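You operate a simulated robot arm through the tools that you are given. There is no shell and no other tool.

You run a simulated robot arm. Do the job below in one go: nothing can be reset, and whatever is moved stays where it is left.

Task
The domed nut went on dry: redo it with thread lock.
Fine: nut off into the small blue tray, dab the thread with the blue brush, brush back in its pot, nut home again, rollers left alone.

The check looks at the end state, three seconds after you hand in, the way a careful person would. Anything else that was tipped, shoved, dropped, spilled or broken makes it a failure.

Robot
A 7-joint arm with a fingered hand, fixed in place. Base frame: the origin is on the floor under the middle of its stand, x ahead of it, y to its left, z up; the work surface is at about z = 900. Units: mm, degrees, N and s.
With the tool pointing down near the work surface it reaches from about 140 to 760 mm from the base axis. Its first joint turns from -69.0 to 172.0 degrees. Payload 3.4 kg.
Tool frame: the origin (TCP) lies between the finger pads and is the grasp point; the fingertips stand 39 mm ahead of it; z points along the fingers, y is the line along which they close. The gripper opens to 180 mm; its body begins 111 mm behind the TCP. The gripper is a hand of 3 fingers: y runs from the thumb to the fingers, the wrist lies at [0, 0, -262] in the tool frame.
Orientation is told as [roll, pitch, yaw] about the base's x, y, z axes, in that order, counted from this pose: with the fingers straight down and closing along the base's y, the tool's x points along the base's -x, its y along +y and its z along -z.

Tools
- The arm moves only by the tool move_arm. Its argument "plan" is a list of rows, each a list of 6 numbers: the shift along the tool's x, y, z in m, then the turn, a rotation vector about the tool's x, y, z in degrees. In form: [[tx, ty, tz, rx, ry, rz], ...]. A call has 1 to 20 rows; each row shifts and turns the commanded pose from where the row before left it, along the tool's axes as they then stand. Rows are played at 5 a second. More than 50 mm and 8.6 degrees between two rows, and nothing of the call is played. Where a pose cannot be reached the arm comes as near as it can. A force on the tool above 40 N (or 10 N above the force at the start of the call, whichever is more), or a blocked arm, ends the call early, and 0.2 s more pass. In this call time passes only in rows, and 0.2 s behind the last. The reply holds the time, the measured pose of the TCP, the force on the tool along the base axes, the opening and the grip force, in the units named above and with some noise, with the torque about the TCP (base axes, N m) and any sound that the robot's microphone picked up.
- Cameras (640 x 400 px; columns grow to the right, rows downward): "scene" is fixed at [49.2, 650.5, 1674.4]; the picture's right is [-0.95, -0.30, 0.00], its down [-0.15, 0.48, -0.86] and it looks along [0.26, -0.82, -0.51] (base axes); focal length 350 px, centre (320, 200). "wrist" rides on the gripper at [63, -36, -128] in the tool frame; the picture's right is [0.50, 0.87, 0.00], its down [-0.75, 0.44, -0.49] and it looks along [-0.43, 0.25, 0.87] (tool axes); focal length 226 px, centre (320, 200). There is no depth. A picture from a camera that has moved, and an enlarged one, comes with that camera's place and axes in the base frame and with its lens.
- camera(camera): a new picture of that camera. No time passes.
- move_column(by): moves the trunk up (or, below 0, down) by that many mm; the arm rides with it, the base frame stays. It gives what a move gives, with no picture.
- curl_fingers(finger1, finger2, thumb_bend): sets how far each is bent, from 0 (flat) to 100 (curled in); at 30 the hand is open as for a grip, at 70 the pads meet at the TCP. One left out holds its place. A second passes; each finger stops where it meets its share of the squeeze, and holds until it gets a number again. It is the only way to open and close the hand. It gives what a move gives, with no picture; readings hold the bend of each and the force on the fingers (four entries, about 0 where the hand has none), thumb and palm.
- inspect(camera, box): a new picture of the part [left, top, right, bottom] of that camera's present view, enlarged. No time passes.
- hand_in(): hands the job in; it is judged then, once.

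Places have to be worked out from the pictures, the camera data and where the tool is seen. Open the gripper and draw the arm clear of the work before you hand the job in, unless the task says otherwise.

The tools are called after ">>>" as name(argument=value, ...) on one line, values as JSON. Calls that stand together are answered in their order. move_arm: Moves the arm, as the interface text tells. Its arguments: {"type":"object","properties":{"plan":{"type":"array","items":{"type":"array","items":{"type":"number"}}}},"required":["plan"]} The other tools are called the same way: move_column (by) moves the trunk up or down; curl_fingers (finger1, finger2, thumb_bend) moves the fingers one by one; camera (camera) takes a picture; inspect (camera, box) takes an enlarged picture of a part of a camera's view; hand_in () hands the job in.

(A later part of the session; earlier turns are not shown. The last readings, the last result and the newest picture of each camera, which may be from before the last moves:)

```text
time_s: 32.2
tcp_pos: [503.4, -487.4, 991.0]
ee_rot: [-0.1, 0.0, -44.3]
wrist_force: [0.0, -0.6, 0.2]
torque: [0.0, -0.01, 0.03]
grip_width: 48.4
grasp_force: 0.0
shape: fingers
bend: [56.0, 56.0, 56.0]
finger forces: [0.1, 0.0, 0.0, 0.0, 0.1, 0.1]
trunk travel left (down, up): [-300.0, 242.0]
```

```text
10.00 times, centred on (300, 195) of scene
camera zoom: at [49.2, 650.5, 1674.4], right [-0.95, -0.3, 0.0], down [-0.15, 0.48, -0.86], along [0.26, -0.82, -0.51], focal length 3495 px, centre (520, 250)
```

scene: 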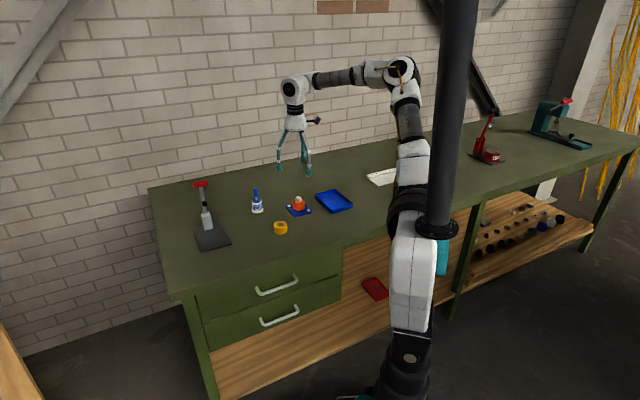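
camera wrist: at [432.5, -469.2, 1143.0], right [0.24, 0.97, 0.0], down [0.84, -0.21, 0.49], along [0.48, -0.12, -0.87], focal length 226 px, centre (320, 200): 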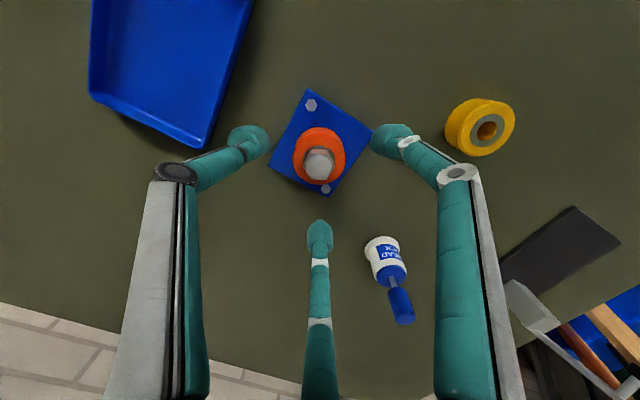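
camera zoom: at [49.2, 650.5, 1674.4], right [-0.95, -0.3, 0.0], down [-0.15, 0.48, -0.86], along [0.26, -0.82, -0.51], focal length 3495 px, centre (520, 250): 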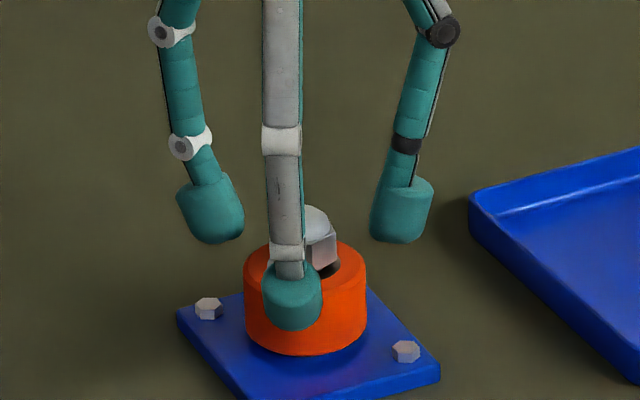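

The nut came around with about 8° of lag and has risen a few mm. I'll zoom in to measure the rise.

>>> inspect(camera="scene", box=[290, 190, 320, 214])

>>> inspect(camera="wrist", box=[290, 120, 350, 170])

```text
16.00 times, centred on (305, 202) of scene
camera zoom: at [49.2, 650.5, 1674.4], right [-0.95, -0.3, 0.0], down [-0.15, 0.48, -0.86], along [0.26, -0.82, -0.51], focal length 5592 px, centre (560, 168)
```

zoom: 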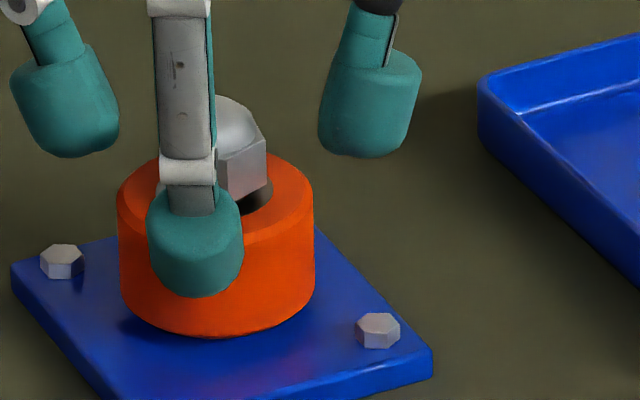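

```text
8.00 times, centred on (320, 145) of wrist
camera zoom: at [432.2, -470.3, 1119.1], right [0.25, 0.97, 0.0], down [0.84, -0.21, 0.49], along [0.48, -0.12, -0.87], focal length 1808 px, centre (320, 640)
```

zoom: 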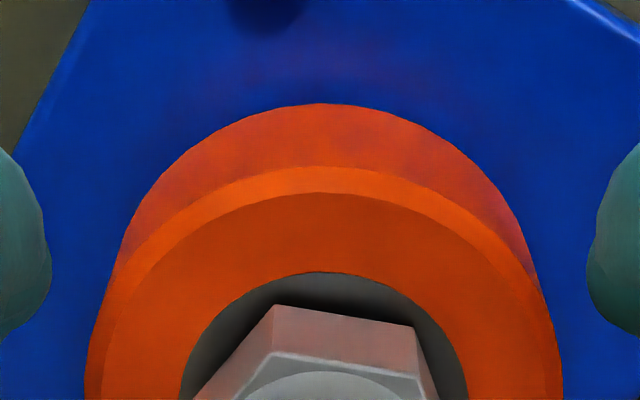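

The nut has risen about 3 mm in 232°, so the pitch is roughly 4.6 mm per turn. I'll raise 3 mm, realign by 8°, regrip, and turn another 240° while lifting 0.1 mm per 8° step.

>>> move_arm(plan=[[0, 0, -0.003, 0, 0, 8], [0, 0, 0, 0, 0, 0]])

>>> curl_fingers(finger1=72, finger2=72, thumb_bend=72)

>>> inspect(camera="wrist", box=[250, 90, 390, 230])

>>> move_arm(plan=[[0, 0, -0.0001, 0, 0, -8], [0, 0, -0.0001, 0, 0, -8], [0, 0, -0.0001, 0, 0, -8], [0, 0, -0.0001, 0, 0, -8], [0, 0, -0.0001, 0, 0, -8], [0, 0, -0.0001, 0, 0, -8], [0, 0, -0.0001, 0, 0, -8], [0, 0, -0.0001, 0, 0, -8], [0, 0, -0.0001, 0, 0, -8], [0, 0, -0.0001, 0, 0, -8], [0, 0, -0.0001, 0, 0, -8], [0, 0, -0.0001, 0, 0, -8], [0, 0, -0.0001, 0, 0, -8], [0, 0, -0.0001, 0, 0, -8], [0, 0, -0.0001, 0, 0, -8]])

>>> inspect(camera="wrist", box=[250, 90, 390, 230])

>>> inspect(camera="scene", box=[275, 175, 325, 215])

```text
time_s: 32.8
tcp_pos: [502.8, -488.4, 992.7]
ee_rot: [-0.1, -0.2, -52.1]
wrist_force: [-0.2, 0.1, 0.5]
torque: [0.02, 0.01, 0.0]
grip_width: 48.5
grasp_force: 0.1
shape: fingers
bend: [56.0, 56.0, 56.0]
finger forces: [0.0, 0.1, 0.0, 0.0, 0.0, 0.0]
trunk travel left (down, up): [-300.0, 242.0]
```

```text
time_s: 33.8
tcp_pos: [503.7, -488.6, 993.6]
ee_rot: [-0.1, -0.1, -52.2]
wrist_force: [-2.0, -1.7, -2.4]
torque: [-0.03, 0.1, -0.02]
grip_width: 13.2
grasp_force: 12.6
shape: fingers
bend: [68.0, 68.0, 67.0]
finger forces: [7.3, 6.8, 0.0, 0.1, 10.4, 0.1]
trunk travel left (down, up): [-300.0, 242.0]
```

```text
2.86 times, centred on (320, 160) of wrist
camera zoom: at [435.0, -461.1, 1122.0], right [0.38, 0.93, 0.0], down [0.81, -0.33, 0.49], along [0.46, -0.19, -0.87], focal length 646 px, centre (320, 314)
```

zoom: 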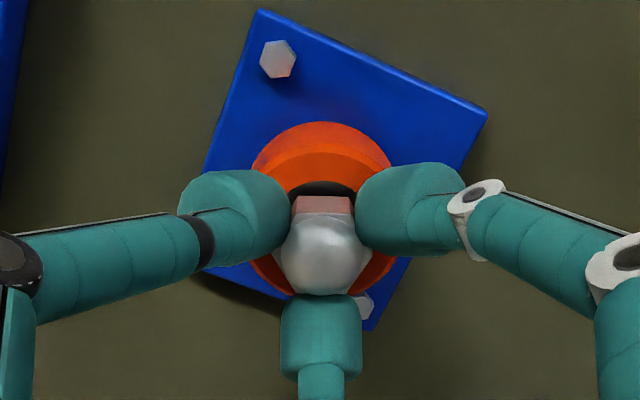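

```text
time_s: 37.0
tcp_pos: [503.3, -489.0, 995.2]
ee_rot: [-0.1, 0.1, 68.1]
wrist_force: [0.0, -0.2, -0.4]
torque: [-0.01, -0.01, -0.01]
grip_width: 13.2
grasp_force: 12.3
shape: fingers
bend: [68.0, 68.0, 67.0]
finger forces: [7.7, 7.5, 0.1, 0.0, 8.7, 0.1]
trunk travel left (down, up): [-300.0, 242.0]
```

```text
2.86 times, centred on (320, 160) of wrist
camera zoom: at [512.6, -560.0, 1124.2], right [-0.99, -0.14, 0.0], down [-0.12, 0.86, 0.49], along [-0.07, 0.48, -0.87], focal length 646 px, centre (320, 314)
```

zoom: 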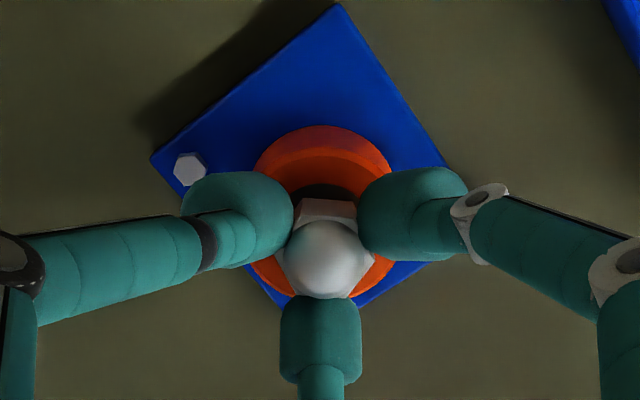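

```text
10.00 times, centred on (300, 195) of scene
camera zoom: at [49.2, 650.5, 1674.4], right [-0.95, -0.3, 0.0], down [-0.15, 0.48, -0.86], along [0.26, -0.82, -0.51], focal length 3495 px, centre (520, 250)
```

zoom: 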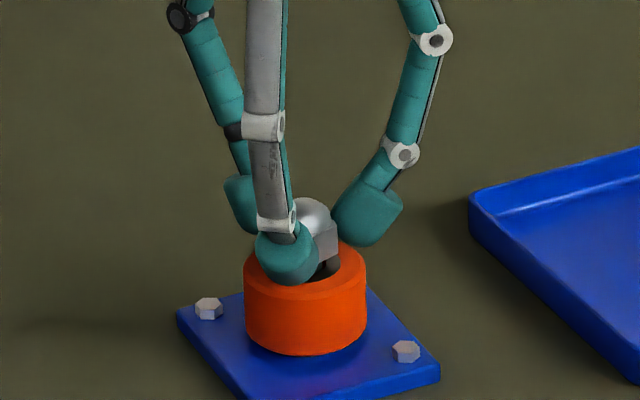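

The nut is following cleanly and forces stay small. I'll finish this bite to yaw 196.

>>> move_arm(plan=[[0, 0, -0.0001, 0, 0, -8], [0, 0, -0.0001, 0, 0, -8], [0, 0, -0.0001, 0, 0, -8], [0, 0, -0.0001, 0, 0, -8], [0, 0, -0.0001, 0, 0, -8], [0, 0, -0.0001, 0, 0, -8], [0, 0, -0.0001, 0, 0, -8], [0, 0, -0.0001, 0, 0, -8], [0, 0, -0.0001, 0, 0, -8], [0, 0, -0.0001, 0, 0, -8], [0, 0, -0.0001, 0, 0, -8], [0, 0, -0.0001, 0, 0, -8], [0, 0, -0.0001, 0, 0, -8], [0, 0, -0.0001, 0, 0, -8], [0, 0, -0.0001, 0, 0, -8], [0, 0, -0.0001, 0, 0, -8]])

>>> inspect(camera="wrist", box=[250, 90, 390, 230])

>>> inspect(camera="scene", box=[275, 175, 325, 215])

```text
time_s: 40.4
tcp_pos: [502.3, -488.0, 997.2]
ee_rot: [0.2, -0.1, -163.9]
wrist_force: [0.0, -1.3, 0.0]
torque: [-0.01, 0.01, -0.02]
grip_width: 13.1
grasp_force: 11.9
shape: fingers
bend: [68.0, 68.0, 67.0]
finger forces: [7.8, 7.5, 0.0, 0.1, 8.7, 0.1]
trunk travel left (down, up): [-300.0, 242.0]
```

```text
2.86 times, centred on (320, 160) of wrist
camera zoom: at [552.5, -435.8, 1125.7], right [0.72, -0.69, 0.0], down [-0.6, -0.63, 0.49], along [-0.34, -0.36, -0.87], focal length 646 px, centre (320, 314)
```

zoom: 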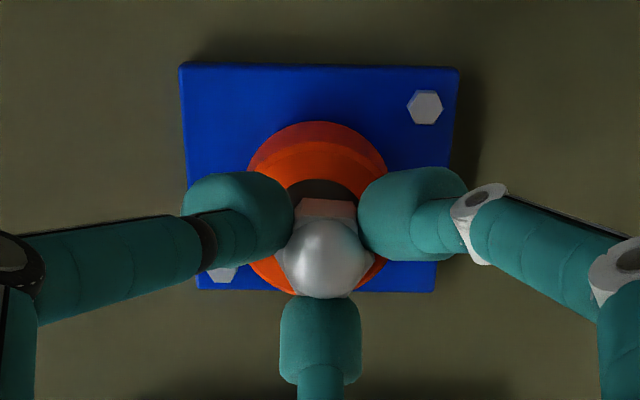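

```text
10.00 times, centred on (300, 195) of scene
camera zoom: at [49.2, 650.5, 1674.4], right [-0.95, -0.3, 0.0], down [-0.15, 0.48, -0.86], along [0.26, -0.82, -0.51], focal length 3495 px, centre (520, 250)
```

zoom: 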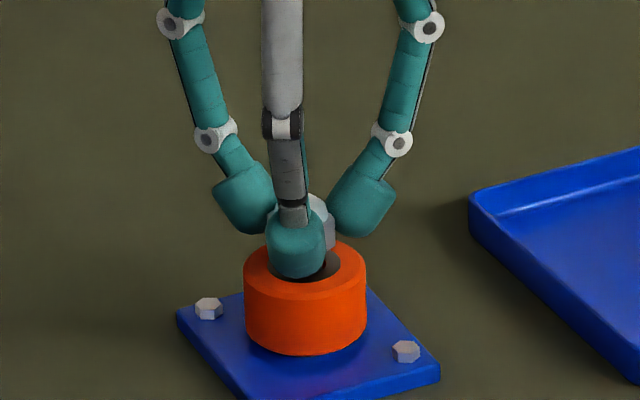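

About 480° so far, with forces near zero. I'll test with a gentle 1.5 mm lift to see whether the thread is still holding.

>>> move_arm(plan=[[0, 0, -0.0005, 0, 0, 0], [0, 0, -0.0005, 0, 0, 0], [0, 0, -0.0005, 0, 0, 0], [0, 0, 0, 0, 0, 0]])

>>> inspect(camera="scene", box=[275, 175, 325, 215])

```text
time_s: 41.4
tcp_pos: [503.0, -488.3, 998.5]
ee_rot: [0.2, 0.0, -164.1]
wrist_force: [-0.1, 0.6, -0.2]
torque: [-0.02, -0.01, 0.0]
grip_width: 13.1
grasp_force: 12.3
shape: fingers
bend: [68.0, 68.0, 67.0]
finger forces: [7.9, 7.5, 0.0, 0.0, 8.8, 0.0]
trunk travel left (down, up): [-300.0, 242.0]
```

```text
10.00 times, centred on (300, 195) of scene
camera zoom: at [49.2, 650.5, 1674.4], right [-0.95, -0.3, 0.0], down [-0.15, 0.48, -0.86], along [0.26, -0.82, -0.51], focal length 3495 px, centre (520, 250)
```

zoom: 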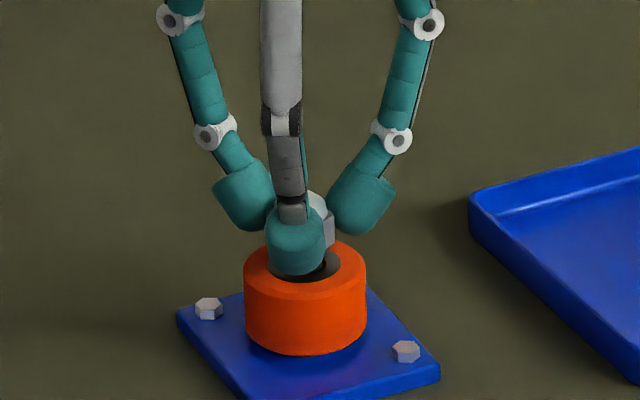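

There was no resistance, so the nut looks free of the thread. I'll lift 10 mm slowly and check that it comes along.

>>> move_arm(plan=[[0, 0, -0.002, 0, 0, 0], [0, 0, -0.002, 0, 0, 0], [0, 0, -0.003, 0, 0, 0], [0, 0, -0.003, 0, 0, 0], [0, 0, 0, 0, 0, 0]])

>>> inspect(camera="scene", box=[275, 175, 325, 215])

>>> inspect(camera="wrist", box=[250, 90, 390, 230])

```text
time_s: 42.6
tcp_pos: [503.5, -488.4, 1008.9]
ee_rot: [0.2, 0.0, -164.1]
wrist_force: [0.2, -0.3, -0.5]
torque: [0.01, 0.02, 0.01]
grip_width: 13.2
grasp_force: 12.3
shape: fingers
bend: [68.0, 68.0, 67.0]
finger forces: [7.8, 7.5, 0.0, 0.0, 8.6, 0.0]
trunk travel left (down, up): [-300.0, 242.0]
```

```text
10.00 times, centred on (300, 195) of scene
camera zoom: at [49.2, 650.5, 1674.4], right [-0.95, -0.3, 0.0], down [-0.15, 0.48, -0.86], along [0.26, -0.82, -0.51], focal length 3495 px, centre (520, 250)
```

zoom: 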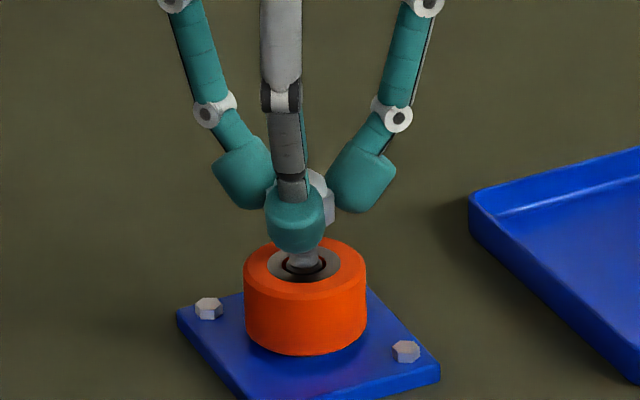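

```text
2.86 times, centred on (320, 160) of wrist
camera zoom: at [552.7, -436.1, 1137.2], right [0.72, -0.7, 0.0], down [-0.61, -0.62, 0.49], along [-0.34, -0.36, -0.87], focal length 646 px, centre (320, 314)
```

zoom: 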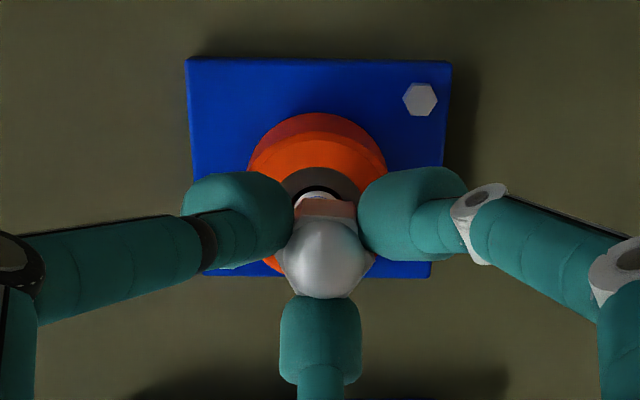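

The nut came off and is held in the hand, with the stud showing below. I'll lift it, turn to yaw 168 so the fingers clear the tray walls, and carry it above the tray centre at about (383, -590).

>>> move_arm(plan=[[0, 0, -0.01, 0, 0, 0], [0, 0, -0.02, 0, 0, 7], [0, 0, -0.02, 0, 0, 7], [0, 0, -0.016, 0, 0, 7], [0, 0, 0, 0, 0, 7], [-0.01595, 0.02077, 0, 0, 0, 0], [-0.01595, 0.02077, 0, 0, 0, 0], [-0.01595, 0.02077, 0, 0, 0, 0], [-0.01595, 0.02077, 0, 0, 0, 0], [-0.01595, 0.02077, 0, 0, 0, 0], [-0.01595, 0.02077, 0, 0, 0, 0], [0, 0, 0, 0, 0, 0]])

>>> camera(camera="wrist")

>>> inspect(camera="scene", box=[270, 140, 370, 220])

```text
time_s: 45.2
tcp_pos: [383.2, -589.8, 1072.9]
ee_rot: [0.3, 0.0, 168.0]
wrist_force: [0.0, 0.2, -0.2]
torque: [0.04, -0.01, -0.01]
grip_width: 12.9
grasp_force: 11.8
shape: fingers
bend: [68.0, 68.0, 67.0]
finger forces: [7.8, 7.4, 0.0, 0.0, 8.6, 0.1]
trunk travel left (down, up): [-300.0, 242.0]
```

```text
taken
camera wrist: at [452.1, -567.5, 1202.8], right [0.31, -0.95, 0.0], down [-0.83, -0.27, 0.49], along [-0.47, -0.15, -0.87], focal length 226 px, centre (320, 200)
```

wrist: 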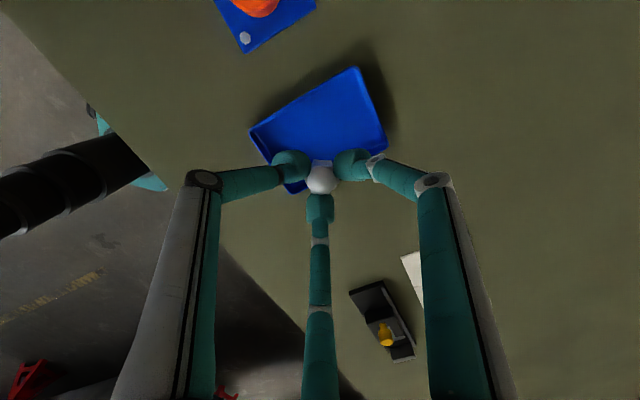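

```text
5.00 times, centred on (320, 180) of scene
camera zoom: at [49.2, 650.5, 1674.4], right [-0.95, -0.3, 0.0], down [-0.15, 0.48, -0.86], along [0.26, -0.82, -0.51], focal length 1748 px, centre (320, 300)
```

zoom: 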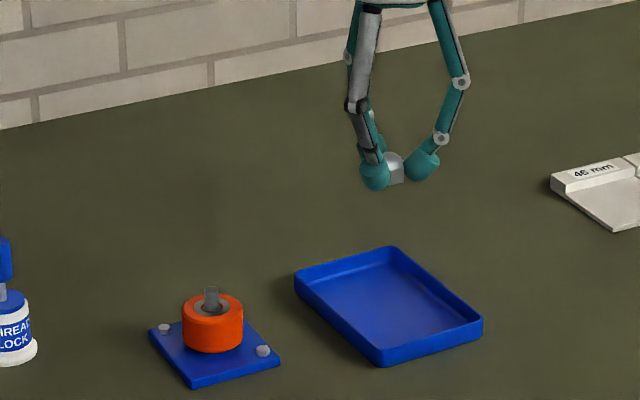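

The wrist view confirms the tray centre at (382, -590), right below the hand. I'll lower to TCP z≈960 and check.

>>> move_arm(plan=[[0.001, 0, 0.025, 0, 0, 0], [0, 0, 0.025, 0, 0, 0], [0, 0, 0.025, 0, 0, 0], [0, 0, 0.02, 0, 0, 0], [0, 0, 0.012, 0, 0, 0], [0, 0, 0.005, 0, 0, 0], [0, 0, 0, 0, 0, 0]])

>>> inspect(camera="wrist", box=[220, 70, 420, 230])

>>> inspect(camera="scene", box=[305, 175, 365, 223])

```text
time_s: 46.8
tcp_pos: [384.3, -589.4, 961.7]
ee_rot: [0.1, 0.1, 167.9]
wrist_force: [0.0, -0.4, -0.8]
torque: [0.0, 0.01, -0.03]
grip_width: 13.1
grasp_force: 11.3
shape: fingers
bend: [68.0, 68.0, 67.0]
finger forces: [7.9, 7.4, 0.1, 0.0, 8.6, 0.1]
trunk travel left (down, up): [-300.0, 242.0]
```

```text
2.50 times, centred on (320, 150) of wrist
camera zoom: at [452.3, -567.7, 1091.2], right [0.31, -0.95, 0.0], down [-0.83, -0.27, 0.49], along [-0.47, -0.15, -0.87], focal length 565 px, centre (320, 325)
```

zoom: 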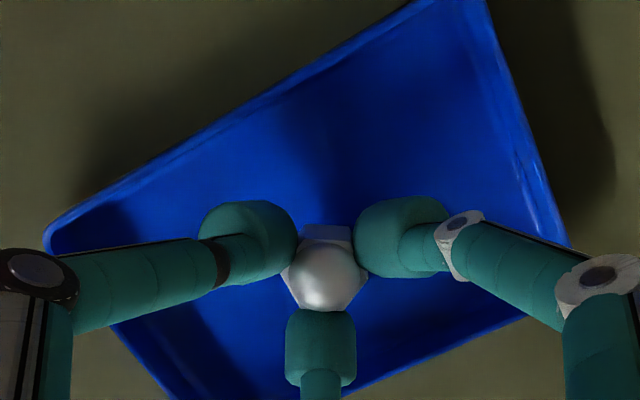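

```text
8.33 times, centred on (335, 199) of scene
camera zoom: at [49.2, 650.5, 1674.4], right [-0.95, -0.3, 0.0], down [-0.15, 0.48, -0.86], along [0.26, -0.82, -0.51], focal length 2912 px, centre (195, 208)
```

zoom: 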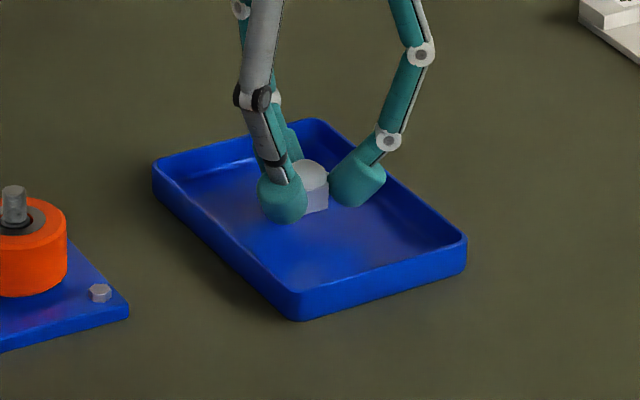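

The nut is hovering inside the tray, roughly 10 mm above the floor. I'll lower in small steps and watch the force.

>>> move_arm(plan=[[0, 0, 0.003, 0, 0, 0], [0, 0, 0.003, 0, 0, 0], [0, 0, 0.001, 0, 0, 0], [0, 0, 0, 0, 0, 0]])

>>> move_arm(plan=[[0, 0, 0.001, 0, 0, 0], [0, 0, 0, 0, 0, 0]])

>>> move_arm(plan=[[0, 0, 0.001, 0, 0, 0], [0, 0, 0, 0, 0, 0]])

>>> inspect(camera="scene", box=[315, 185, 355, 217])

```text
time_s: 47.8
tcp_pos: [383.9, -589.5, 955.6]
ee_rot: [0.1, 0.1, 167.9]
wrist_force: [0.3, 0.6, -0.4]
torque: [0.0, -0.01, 0.01]
grip_width: 13.1
grasp_force: 11.5
shape: fingers
bend: [68.0, 68.0, 67.0]
finger forces: [8.0, 7.4, 0.1, 0.0, 8.6, 0.0]
trunk travel left (down, up): [-300.0, 242.0]
```

```text
time_s: 48.4
tcp_pos: [384.4, -590.2, 955.2]
ee_rot: [0.1, 0.1, 167.9]
wrist_force: [-0.6, 0.4, -0.3]
torque: [-0.02, 0.0, -0.02]
grip_width: 12.6
grasp_force: 12.1
shape: fingers
bend: [68.0, 68.0, 67.0]
finger forces: [7.9, 7.4, 0.0, 0.0, 8.5, 0.0]
trunk travel left (down, up): [-300.0, 242.0]
```

```text
time_s: 49.0
tcp_pos: [385.3, -589.3, 954.3]
ee_rot: [0.1, 0.1, 167.8]
wrist_force: [-0.6, 0.3, -0.3]
torque: [-0.01, -0.04, -0.03]
grip_width: 12.9
grasp_force: 12.0
shape: fingers
bend: [68.0, 68.0, 67.0]
finger forces: [7.9, 7.3, 0.0, 0.1, 8.6, 0.0]
trunk travel left (down, up): [-300.0, 242.0]
```

```text
12.50 times, centred on (335, 201) of scene
camera zoom: at [49.2, 650.5, 1674.4], right [-0.95, -0.3, 0.0], down [-0.15, 0.48, -0.86], along [0.26, -0.82, -0.51], focal length 4369 px, centre (132, 188)
```

zoom: 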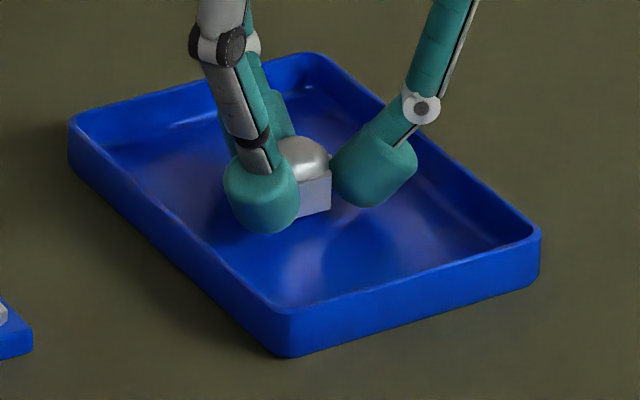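

Still no contact, so I'll keep lowering in 1 mm steps.

>>> move_arm(plan=[[0, 0, 0.001, 0, 0, 0], [0, 0, 0, 0, 0, 0]])

>>> move_arm(plan=[[0, 0, 0.001, 0, 0, 0], [0, 0, 0, 0, 0, 0]])

>>> move_arm(plan=[[0, 0, 0.001, 0, 0, 0], [0, 0, 0, 0, 0, 0]])

>>> inspect(camera="scene", box=[315, 185, 355, 217])

```text
time_s: 49.6
tcp_pos: [383.7, -590.2, 953.2]
ee_rot: [0.3, 0.1, 167.9]
wrist_force: [0.6, 1.4, 0.7]
torque: [-0.03, -0.02, 0.0]
grip_width: 12.7
grasp_force: 11.5
shape: fingers
bend: [68.0, 68.0, 67.0]
finger forces: [8.0, 7.4, 0.0, 0.0, 8.6, 0.0]
trunk travel left (down, up): [-300.0, 242.0]
```

```text
time_s: 50.2
tcp_pos: [383.7, -590.1, 950.6]
ee_rot: [0.2, 0.1, 167.9]
wrist_force: [0.2, 0.8, 0.3]
torque: [-0.03, -0.01, 0.01]
grip_width: 12.7
grasp_force: 11.7
shape: fingers
bend: [68.0, 68.0, 67.0]
finger forces: [7.9, 7.5, 0.0, 0.0, 8.6, 0.0]
trunk travel left (down, up): [-300.0, 242.0]
```

```text
time_s: 50.8
tcp_pos: [385.1, -591.2, 951.5]
ee_rot: [0.0, 0.1, 167.8]
wrist_force: [0.6, -1.3, -0.8]
torque: [0.01, -0.03, -0.01]
grip_width: 12.9
grasp_force: 12.2
shape: fingers
bend: [68.0, 68.0, 67.0]
finger forces: [7.9, 7.4, 0.0, 0.0, 8.6, 0.0]
trunk travel left (down, up): [-300.0, 242.0]
```

```text
12.50 times, centred on (335, 201) of scene
camera zoom: at [49.2, 650.5, 1674.4], right [-0.95, -0.3, 0.0], down [-0.15, 0.48, -0.86], along [0.26, -0.82, -0.51], focal length 4369 px, centre (132, 188)
```

zoom: 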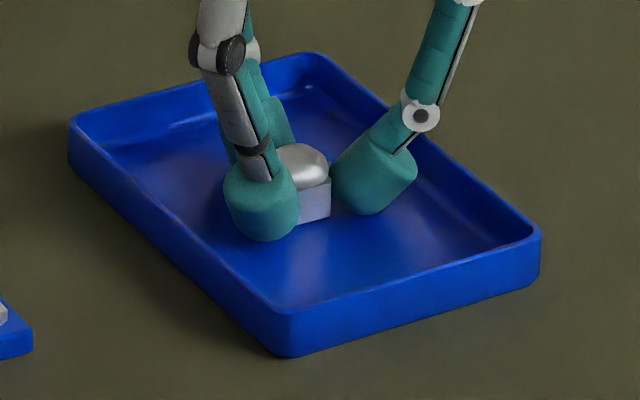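

There are faint contact shadows but no force yet, so two more 1 mm steps.

>>> move_arm(plan=[[0, 0, 0.001, 0, 0, 0], [0, 0, 0, 0, 0, 0]])

>>> move_arm(plan=[[0, 0, 0.001, 0, 0, 0], [0, 0, 0, 0, 0, 0]])

>>> inspect(camera="scene", box=[315, 185, 355, 217])

>>> inspect(camera="wrist", box=[220, 70, 420, 230])

```text
time_s: 51.4
tcp_pos: [383.4, -591.4, 950.0]
ee_rot: [0.1, 0.1, 167.9]
wrist_force: [0.2, -0.4, 1.0]
torque: [0.0, -0.05, 0.02]
grip_width: 12.8
grasp_force: 11.7
shape: fingers
bend: [68.0, 68.0, 67.0]
finger forces: [7.9, 7.4, 0.0, 0.0, 8.6, 0.0]
trunk travel left (down, up): [-300.0, 242.0]
```

```text
time_s: 52.0
tcp_pos: [384.7, -591.1, 949.7]
ee_rot: [0.2, 0.1, 167.9]
wrist_force: [-0.7, 0.1, 1.0]
torque: [0.01, -0.04, -0.02]
grip_width: 12.9
grasp_force: 12.0
shape: fingers
bend: [68.0, 68.0, 67.0]
finger forces: [8.1, 7.4, 0.1, 0.0, 8.9, 0.1]
trunk travel left (down, up): [-300.0, 242.0]
```

```text
12.50 times, centred on (335, 201) of scene
camera zoom: at [49.2, 650.5, 1674.4], right [-0.95, -0.3, 0.0], down [-0.15, 0.48, -0.86], along [0.26, -0.82, -0.51], focal length 4369 px, centre (132, 188)
```

zoom: 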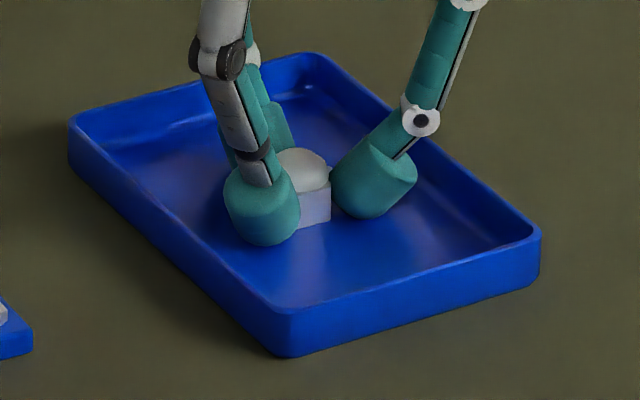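

```text
2.50 times, centred on (320, 150) of wrist
camera zoom: at [452.6, -568.1, 1077.5], right [0.31, -0.95, 0.0], down [-0.83, -0.27, 0.49], along [-0.47, -0.15, -0.87], focal length 565 px, centre (320, 325)
```

zoom: 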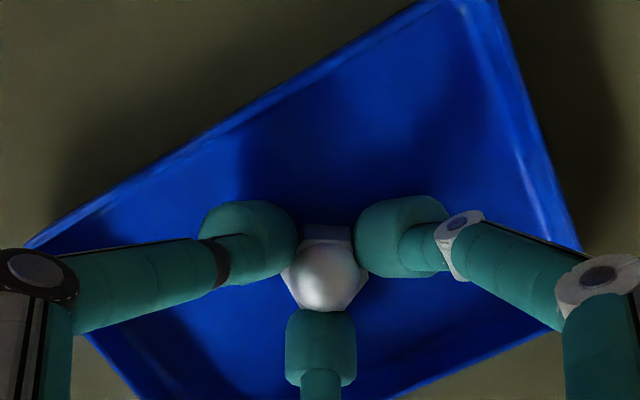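

The force is about +1 N and the pad forces shifted slightly, which hints at first contact. One more 1 mm step should confirm it.

>>> move_arm(plan=[[0, 0, 0.001, 0, 0, 0], [0, 0, 0, 0, 0, 0]])

```text
time_s: 52.6
tcp_pos: [385.1, -589.3, 948.5]
ee_rot: [0.2, 0.1, 167.9]
wrist_force: [-0.4, -0.8, 5.4]
torque: [0.0, 0.01, 0.02]
grip_width: 12.9
grasp_force: 13.0
shape: fingers
bend: [68.0, 69.0, 67.0]
finger forces: [8.3, 8.0, 0.1, 0.0, 9.2, 0.1]
trunk travel left (down, up): [-300.0, 242.0]
```

Contact: 5 N upward with the nut on the tray floor at TCP z≈948.7. I'll back off slightly while releasing so the opening fingertips don't press on the tray, then open a little further.

>>> curl_fingers(finger1=65, finger2=65, thumb_bend=64)

>>> move_arm(plan=[[0, 0, -0.002, 0, 0, 0], [0, 0, -0.002, 0, 0, 0], [0, 0, 0, 0, 0, 0]])

>>> inspect(camera="wrist", box=[220, 70, 420, 230])

>>> inspect(camera="scene", box=[315, 185, 355, 217])

```text
time_s: 53.6
tcp_pos: [384.1, -590.3, 947.5]
ee_rot: [0.1, 0.1, 168.0]
wrist_force: [-0.6, -0.9, 1.4]
torque: [0.0, 0.01, 0.03]
grip_width: 17.3
grasp_force: 1.1
shape: fingers
bend: [65.0, 65.0, 64.0]
finger forces: [0.3, 0.4, 0.0, 0.0, 0.6, 0.0]
trunk travel left (down, up): [-300.0, 242.0]
```

```text
time_s: 54.4
tcp_pos: [384.8, -591.9, 951.9]
ee_rot: [0.2, 0.1, 167.9]
wrist_force: [-0.3, -0.8, 0.2]
torque: [0.01, 0.0, 0.0]
grip_width: 17.1
grasp_force: 0.3
shape: fingers
bend: [65.0, 65.0, 64.0]
finger forces: [0.2, 0.2, 0.0, 0.0, 0.1, 0.0]
trunk travel left (down, up): [-300.0, 242.0]
```

```text
2.50 times, centred on (320, 150) of wrist
camera zoom: at [452.6, -568.2, 1080.5], right [0.31, -0.95, 0.0], down [-0.83, -0.27, 0.49], along [-0.47, -0.15, -0.87], focal length 565 px, centre (320, 325)
```

zoom: 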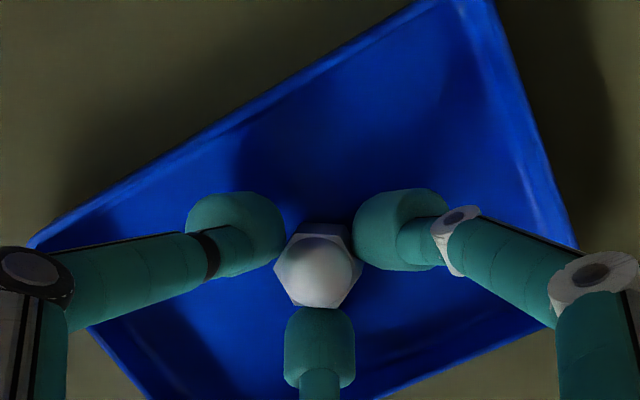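

```text
12.50 times, centred on (335, 201) of scene
camera zoom: at [49.2, 650.5, 1674.4], right [-0.95, -0.3, 0.0], down [-0.15, 0.48, -0.86], along [0.26, -0.82, -0.51], focal length 4369 px, centre (132, 188)
```

zoom: 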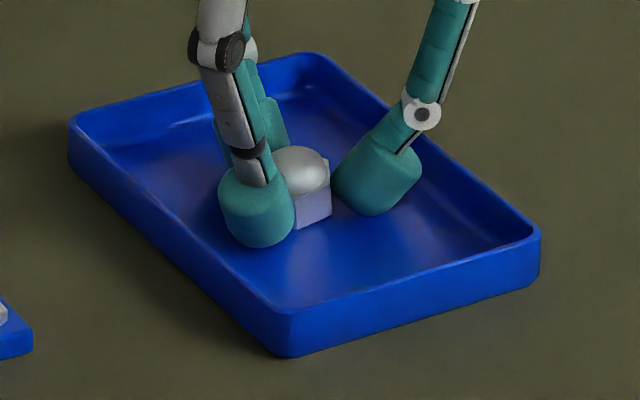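

The nut stands upright on the tray floor. I'll open a little more and lift straight up.

>>> curl_fingers(finger1=61, finger2=61, thumb_bend=61)

>>> move_arm(plan=[[0, 0, -0.008, 0, 0, 0], [0, 0, -0.02, 0, 0, 0], [0, 0, -0.03, 0, 0, 0], [0, 0, -0.04, 0, 0, 0], [0, 0, -0.04, 0, 0, 0], [0, 0, 0, 0, 0, 0]])

>>> inspect(camera="wrist", box=[220, 50, 420, 210])

>>> inspect(camera="scene", box=[315, 185, 355, 217])

>>> inspect(camera="scene", box=[275, 185, 325, 225])

>>> camera(camera="scene")

```text
time_s: 55.4
tcp_pos: [384.3, -591.2, 951.6]
ee_rot: [0.1, 0.1, 167.9]
wrist_force: [-0.1, 1.7, 0.0]
torque: [-0.01, 0.02, 0.03]
grip_width: 29.1
grasp_force: 0.1
shape: fingers
bend: [61.0, 61.0, 61.0]
finger forces: [0.0, 0.0, 0.1, 0.1, 0.0, 0.1]
trunk travel left (down, up): [-300.0, 242.0]
```

```text
time_s: 56.8
tcp_pos: [384.4, -589.2, 1088.6]
ee_rot: [0.2, 0.0, 167.9]
wrist_force: [0.5, -0.2, 0.4]
torque: [0.01, 0.01, 0.0]
grip_width: 29.0
grasp_force: 0.0
shape: fingers
bend: [61.0, 61.0, 61.0]
finger forces: [0.0, 0.1, 0.0, 0.1, 0.0, 0.0]
trunk travel left (down, up): [-300.0, 242.0]
```

```text
2.50 times, centred on (320, 130) of wrist
camera zoom: at [452.2, -566.9, 1217.7], right [0.31, -0.95, 0.0], down [-0.83, -0.27, 0.49], along [-0.47, -0.15, -0.87], focal length 565 px, centre (320, 375)
```

zoom: 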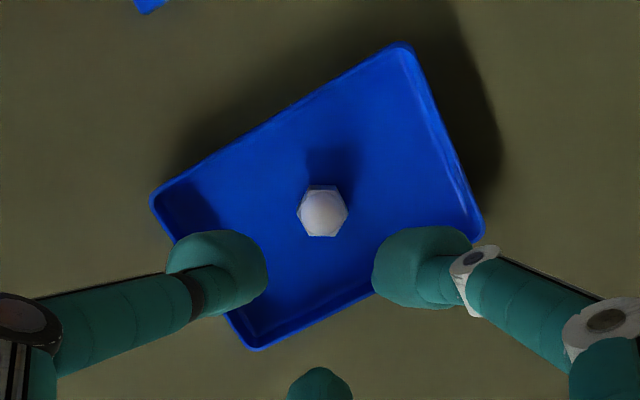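

```text
12.50 times, centred on (335, 201) of scene
camera zoom: at [49.2, 650.5, 1674.4], right [-0.95, -0.3, 0.0], down [-0.15, 0.48, -0.86], along [0.26, -0.82, -0.51], focal length 4369 px, centre (132, 188)
```

zoom: 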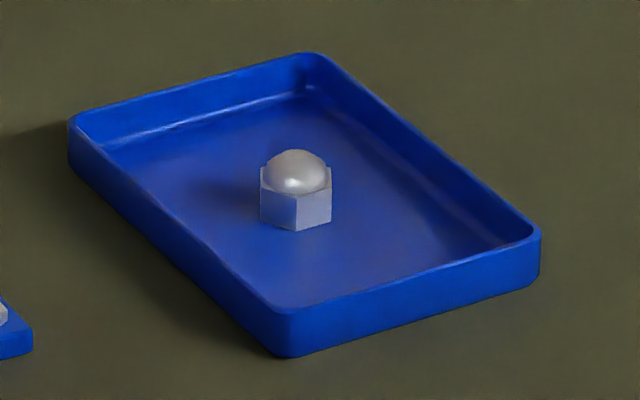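

```text
10.00 times, centred on (300, 205) of scene
camera zoom: at [49.2, 650.5, 1674.4], right [-0.95, -0.3, 0.0], down [-0.15, 0.48, -0.86], along [0.26, -0.82, -0.51], focal length 3495 px, centre (520, 150)
```

zoom: 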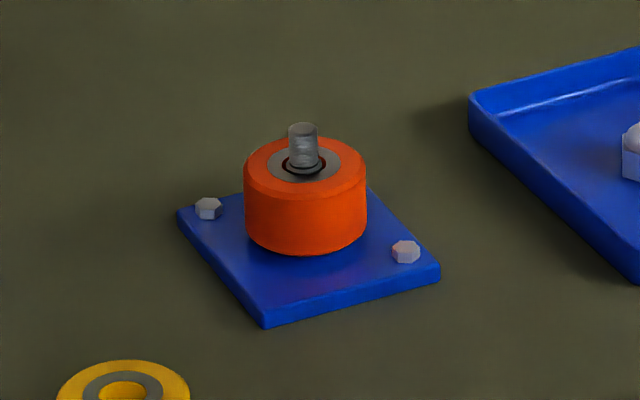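

```text
taken
```

scene: 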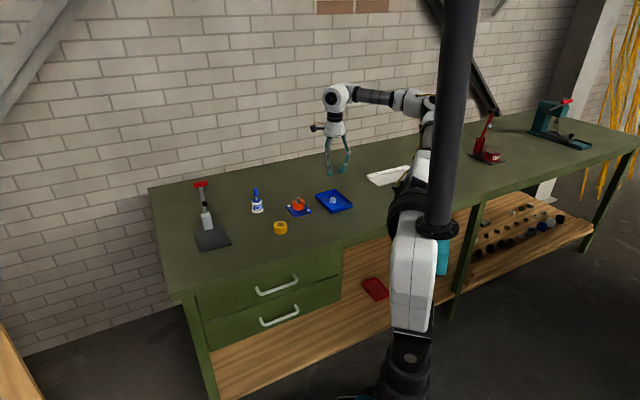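

The nut stands upright mid-tray, and the bare stud at (502.8, -488) tops out near z=960. I'll open the hand and move over the brush bottle, around (668, -441), testing the reach at a safe height.

>>> move_arm(plan=[[0, 0, -0.005, 0, 0, 7], [0, 0, -0.005, 0, 0, 7], [0, 0, -0.005, 0, 0, 7], [0.0196, -0.035, 0, 0, 0, 0], [0.0196, -0.035, 0, 0, 0, 0], [0.0196, -0.035, 0, 0, 0, 0], [0.0196, -0.035, 0, 0, 0, 0], [0.0196, -0.035, 0, 0, 0, 0], [0.0196, -0.035, 0, 0, 0, 0], [0.0196, -0.035, 0, 0, 0, 0], [0.0196, -0.035, 0, 0, 0, 0], [0, 0, 0, 0, 0, 0]])

>>> curl_fingers(finger1=50, finger2=50, thumb_bend=50)

>>> camera(camera="wrist")

>>> camera(camera="scene")

```text
time_s: 59.4
tcp_pos: [669.0, -442.0, 1104.9]
ee_rot: [0.0, 0.2, 146.8]
wrist_force: [0.2, -0.1, -0.6]
torque: [-0.01, -0.06, 0.0]
grip_width: 29.2
grasp_force: 0.1
shape: fingers
bend: [61.0, 61.0, 61.0]
finger forces: [0.0, 0.0, 0.1, 0.0, 0.0, 0.0]
trunk travel left (down, up): [-300.0, 242.0]
```

```text
time_s: 60.4
tcp_pos: [668.3, -441.2, 1104.3]
ee_rot: [0.1, 0.1, 146.9]
wrist_force: [-0.7, -0.5, 0.1]
torque: [0.02, 0.0, 0.01]
grip_width: 72.3
grasp_force: 0.0
shape: fingers
bend: [50.0, 50.0, 50.0]
finger forces: [0.0, 0.0, 0.0, 0.1, 0.1, 0.0]
trunk travel left (down, up): [-300.0, 242.0]
```

```text
taken
camera wrist: at [740.8, -444.7, 1233.6], right [-0.05, -1.0, 0.0], down [-0.87, 0.05, 0.49], along [-0.49, 0.02, -0.87], focal length 226 px, centre (320, 200)
```

wrist: 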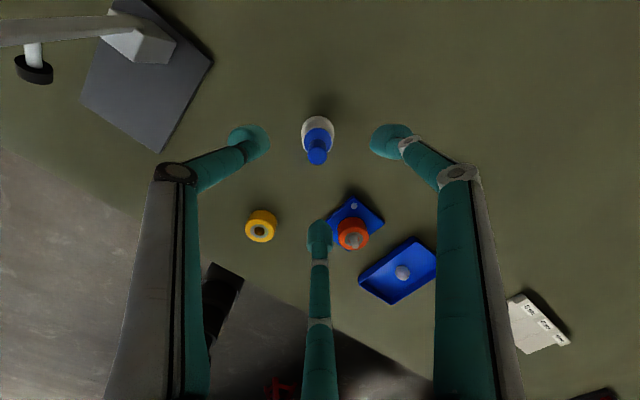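

```text
taken
```

scene: 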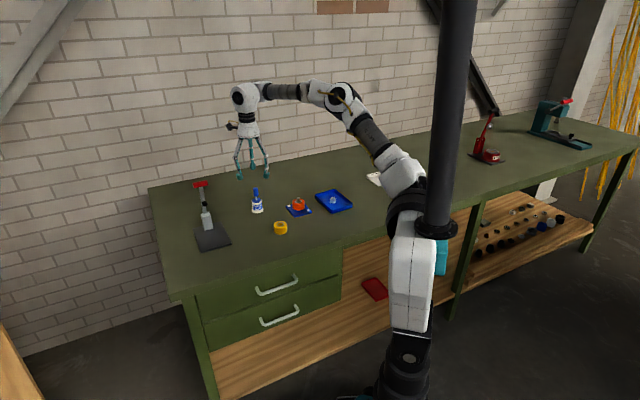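

The arm reaches this spot fine. I'll zoom on the brush handle to refine its position.

>>> inspect(camera="wrist", box=[270, 100, 370, 180])

>>> inspect(camera="scene", box=[230, 160, 290, 220])

```text
5.00 times, centred on (320, 140) of wrist
camera zoom: at [740.8, -444.7, 1233.6], right [-0.05, -1.0, 0.0], down [-0.87, 0.05, 0.49], along [-0.49, 0.02, -0.87], focal length 1130 px, centre (320, 500)
```

zoom: 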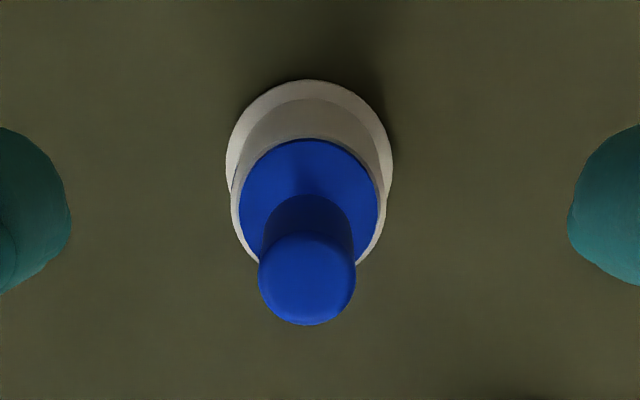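

```text
6.67 times, centred on (260, 190) of scene
camera zoom: at [49.2, 650.5, 1674.4], right [-0.95, -0.3, 0.0], down [-0.15, 0.48, -0.86], along [0.26, -0.82, -0.51], focal length 2330 px, centre (720, 267)
```

zoom: 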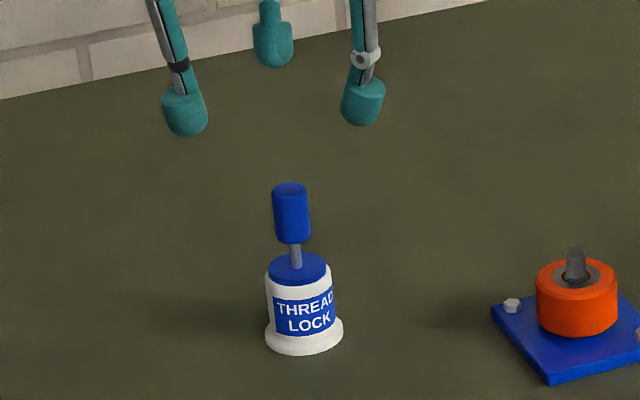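

The handle axis comes out at about (664, -438), with its top near z=1006 and a diameter near 20 mm. I'll centre over it, descend to TCP z≈1060, and re-check.

>>> move_arm(plan=[[-0.0052, 0.0001, 0.005, 0, 0, 0], [0, 0, 0.02, 0, 0, 0], [0, 0, 0.02, 0, 0, 0], [0, 0, 0, 0, 0, 0]])

>>> inspect(camera="wrist", box=[250, 100, 390, 220])

>>> inspect(camera="scene", box=[235, 165, 285, 215])

```text
time_s: 61.4
tcp_pos: [664.0, -439.5, 1059.5]
ee_rot: [0.1, 0.2, 146.9]
wrist_force: [-0.1, -0.3, 0.2]
torque: [0.0, -0.02, 0.02]
grip_width: 72.4
grasp_force: 0.1
shape: fingers
bend: [50.0, 50.0, 50.0]
finger forces: [0.0, 0.1, 0.0, 0.1, 0.1, 0.0]
trunk travel left (down, up): [-300.0, 242.0]
```

```text
3.33 times, centred on (320, 160) of wrist
camera zoom: at [736.0, -442.7, 1188.5], right [-0.05, -1.0, 0.0], down [-0.87, 0.05, 0.49], along [-0.49, 0.02, -0.87], focal length 754 px, centre (320, 333)
```

zoom: 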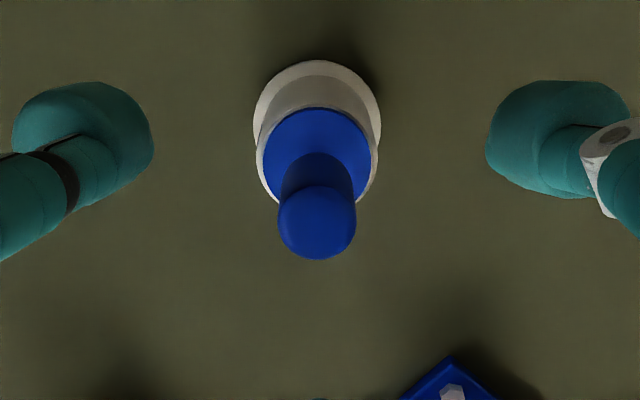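

```text
8.00 times, centred on (260, 190) of scene
camera zoom: at [49.2, 650.5, 1674.4], right [-0.95, -0.3, 0.0], down [-0.15, 0.48, -0.86], along [0.26, -0.82, -0.51], focal length 2796 px, centre (800, 280)
```

zoom: 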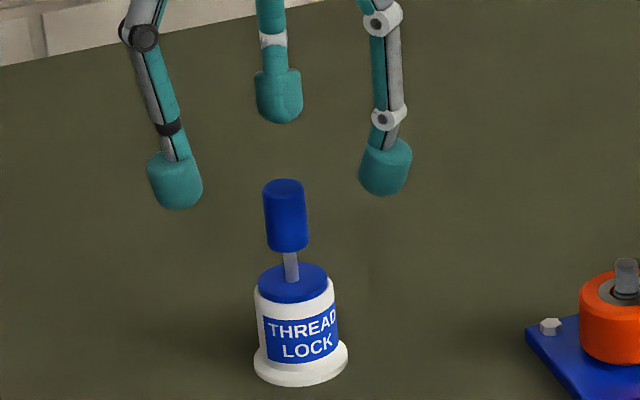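

The handle lines up with the tool axis within 1 mm. I'll descend to TCP z≈1022 so the pads meet the middle of the handle, then close to near contact.

>>> move_arm(plan=[[0, 0, 0.015, 0, 0, 0], [0, 0, 0.015, 0, 0, 0], [0, 0, 0.008, 0, 0, 0], [0, 0, 0, 0, 0, 0]])

>>> curl_fingers(finger1=64, finger2=64, thumb_bend=64)

>>> inspect(camera="wrist", box=[250, 100, 390, 220])

>>> inspect(camera="scene", box=[235, 170, 285, 220])

```text
time_s: 62.4
tcp_pos: [663.5, -438.6, 1021.3]
ee_rot: [0.1, 0.2, 146.9]
wrist_force: [0.2, 0.9, 0.3]
torque: [0.02, -0.03, -0.03]
grip_width: 72.1
grasp_force: 0.1
shape: fingers
bend: [50.0, 50.0, 50.0]
finger forces: [0.0, 0.0, 0.0, 0.0, 0.1, 0.1]
trunk travel left (down, up): [-300.0, 242.0]
```

```text
time_s: 63.4
tcp_pos: [664.7, -437.9, 1021.2]
ee_rot: [0.1, 0.2, 146.9]
wrist_force: [-0.5, -0.3, 0.7]
torque: [0.01, -0.01, 0.0]
grip_width: 18.5
grasp_force: 0.0
shape: fingers
bend: [64.0, 64.0, 64.0]
finger forces: [0.0, 0.0, 0.0, 0.0, 0.0, 0.1]
trunk travel left (down, up): [-300.0, 242.0]
```

```text
3.33 times, centred on (320, 160) of wrist
camera zoom: at [736.3, -442.5, 1150.0], right [-0.05, -1.0, 0.0], down [-0.87, 0.05, 0.49], along [-0.49, 0.02, -0.87], focal length 754 px, centre (320, 333)
```

zoom: 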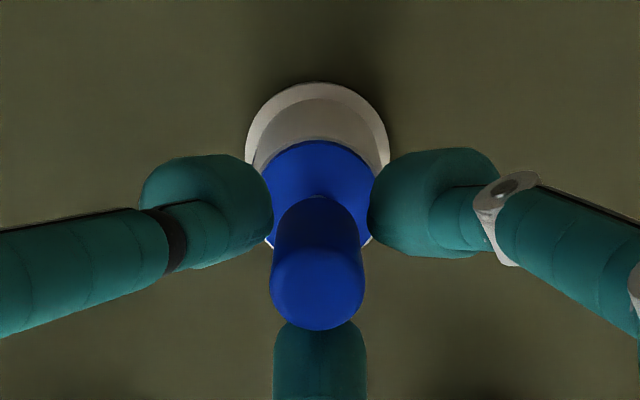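

```text
8.00 times, centred on (260, 195) of scene
camera zoom: at [49.2, 650.5, 1674.4], right [-0.95, -0.3, 0.0], down [-0.15, 0.48, -0.86], along [0.26, -0.82, -0.51], focal length 2796 px, centre (800, 240)
```

zoom: 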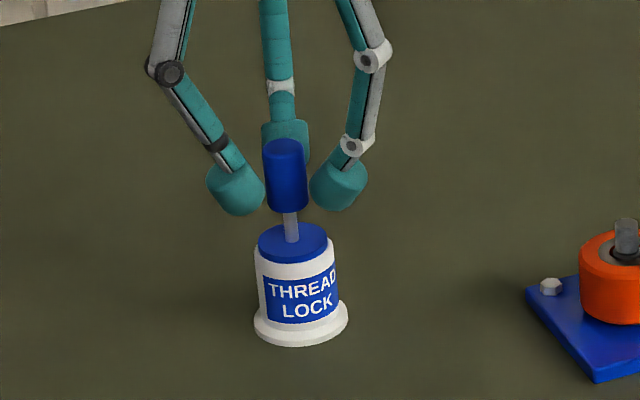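

The pads sit a bit low on the handle, so I'll raise 5 mm and then close to grip.

>>> move_arm(plan=[[0, 0, -0.005, 0, 0, 0], [0, 0, 0, 0, 0, 0]])

>>> curl_fingers(finger1=67, finger2=67, thumb_bend=67)

>>> curl_fingers(finger1=76, finger2=76, thumb_bend=76)

>>> inspect(camera="wrist", box=[250, 100, 390, 220])

>>> inspect(camera="scene", box=[235, 170, 285, 220])

```text
time_s: 64.0
tcp_pos: [664.1, -438.6, 1026.8]
ee_rot: [0.1, 0.0, 146.9]
wrist_force: [0.3, -0.1, -0.3]
torque: [0.0, -0.02, 0.0]
grip_width: 18.9
grasp_force: 0.1
shape: fingers
bend: [64.0, 64.0, 64.0]
finger forces: [0.1, 0.0, 0.0, 0.0, 0.1, 0.0]
trunk travel left (down, up): [-300.0, 242.0]
```

```text
time_s: 65.0
tcp_pos: [664.3, -439.9, 1026.8]
ee_rot: [0.0, 0.1, 146.8]
wrist_force: [-0.1, -0.2, 0.1]
torque: [0.01, 0.02, -0.04]
grip_width: 11.3
grasp_force: 1.9
shape: fingers
bend: [66.0, 66.0, 66.0]
finger forces: [1.0, 1.2, 0.0, 0.0, 1.3, 0.1]
trunk travel left (down, up): [-300.0, 242.0]
```

```text
time_s: 66.0
tcp_pos: [664.8, -438.2, 1026.6]
ee_rot: [0.0, 0.1, 146.9]
wrist_force: [0.0, -0.9, -0.2]
torque: [0.01, -0.01, 0.0]
grip_width: 8.4
grasp_force: 17.3
shape: fingers
bend: [70.0, 70.0, 70.0]
finger forces: [10.5, 10.6, 0.0, 0.0, 12.8, 0.1]
trunk travel left (down, up): [-300.0, 242.0]
```

```text
3.33 times, centred on (320, 160) of wrist
camera zoom: at [736.1, -442.5, 1154.8], right [-0.05, -1.0, 0.0], down [-0.87, 0.05, 0.49], along [-0.49, 0.02, -0.87], focal length 754 px, centre (320, 333)
```

zoom: 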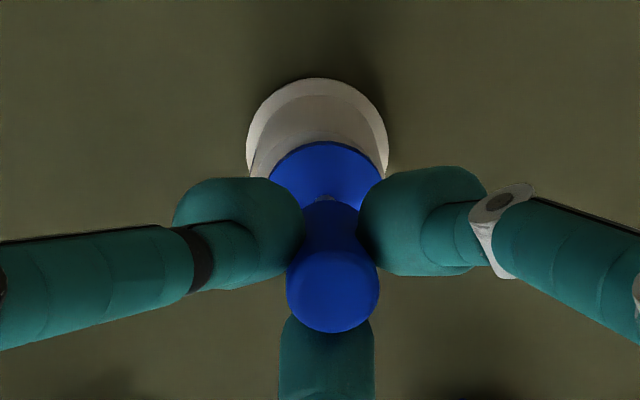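

```text
8.00 times, centred on (260, 195) of scene
camera zoom: at [49.2, 650.5, 1674.4], right [-0.95, -0.3, 0.0], down [-0.15, 0.48, -0.86], along [0.26, -0.82, -0.51], focal length 2796 px, centre (800, 240)
```

zoom: 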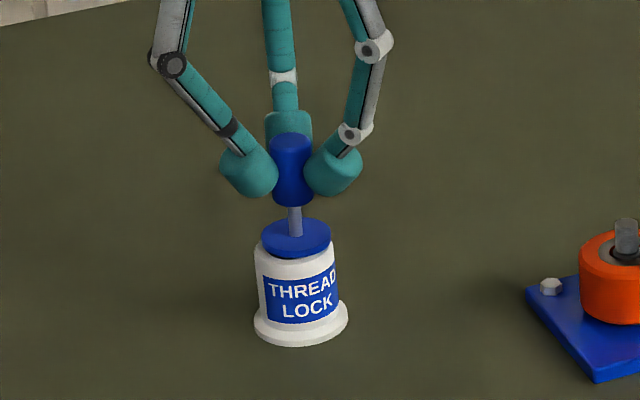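

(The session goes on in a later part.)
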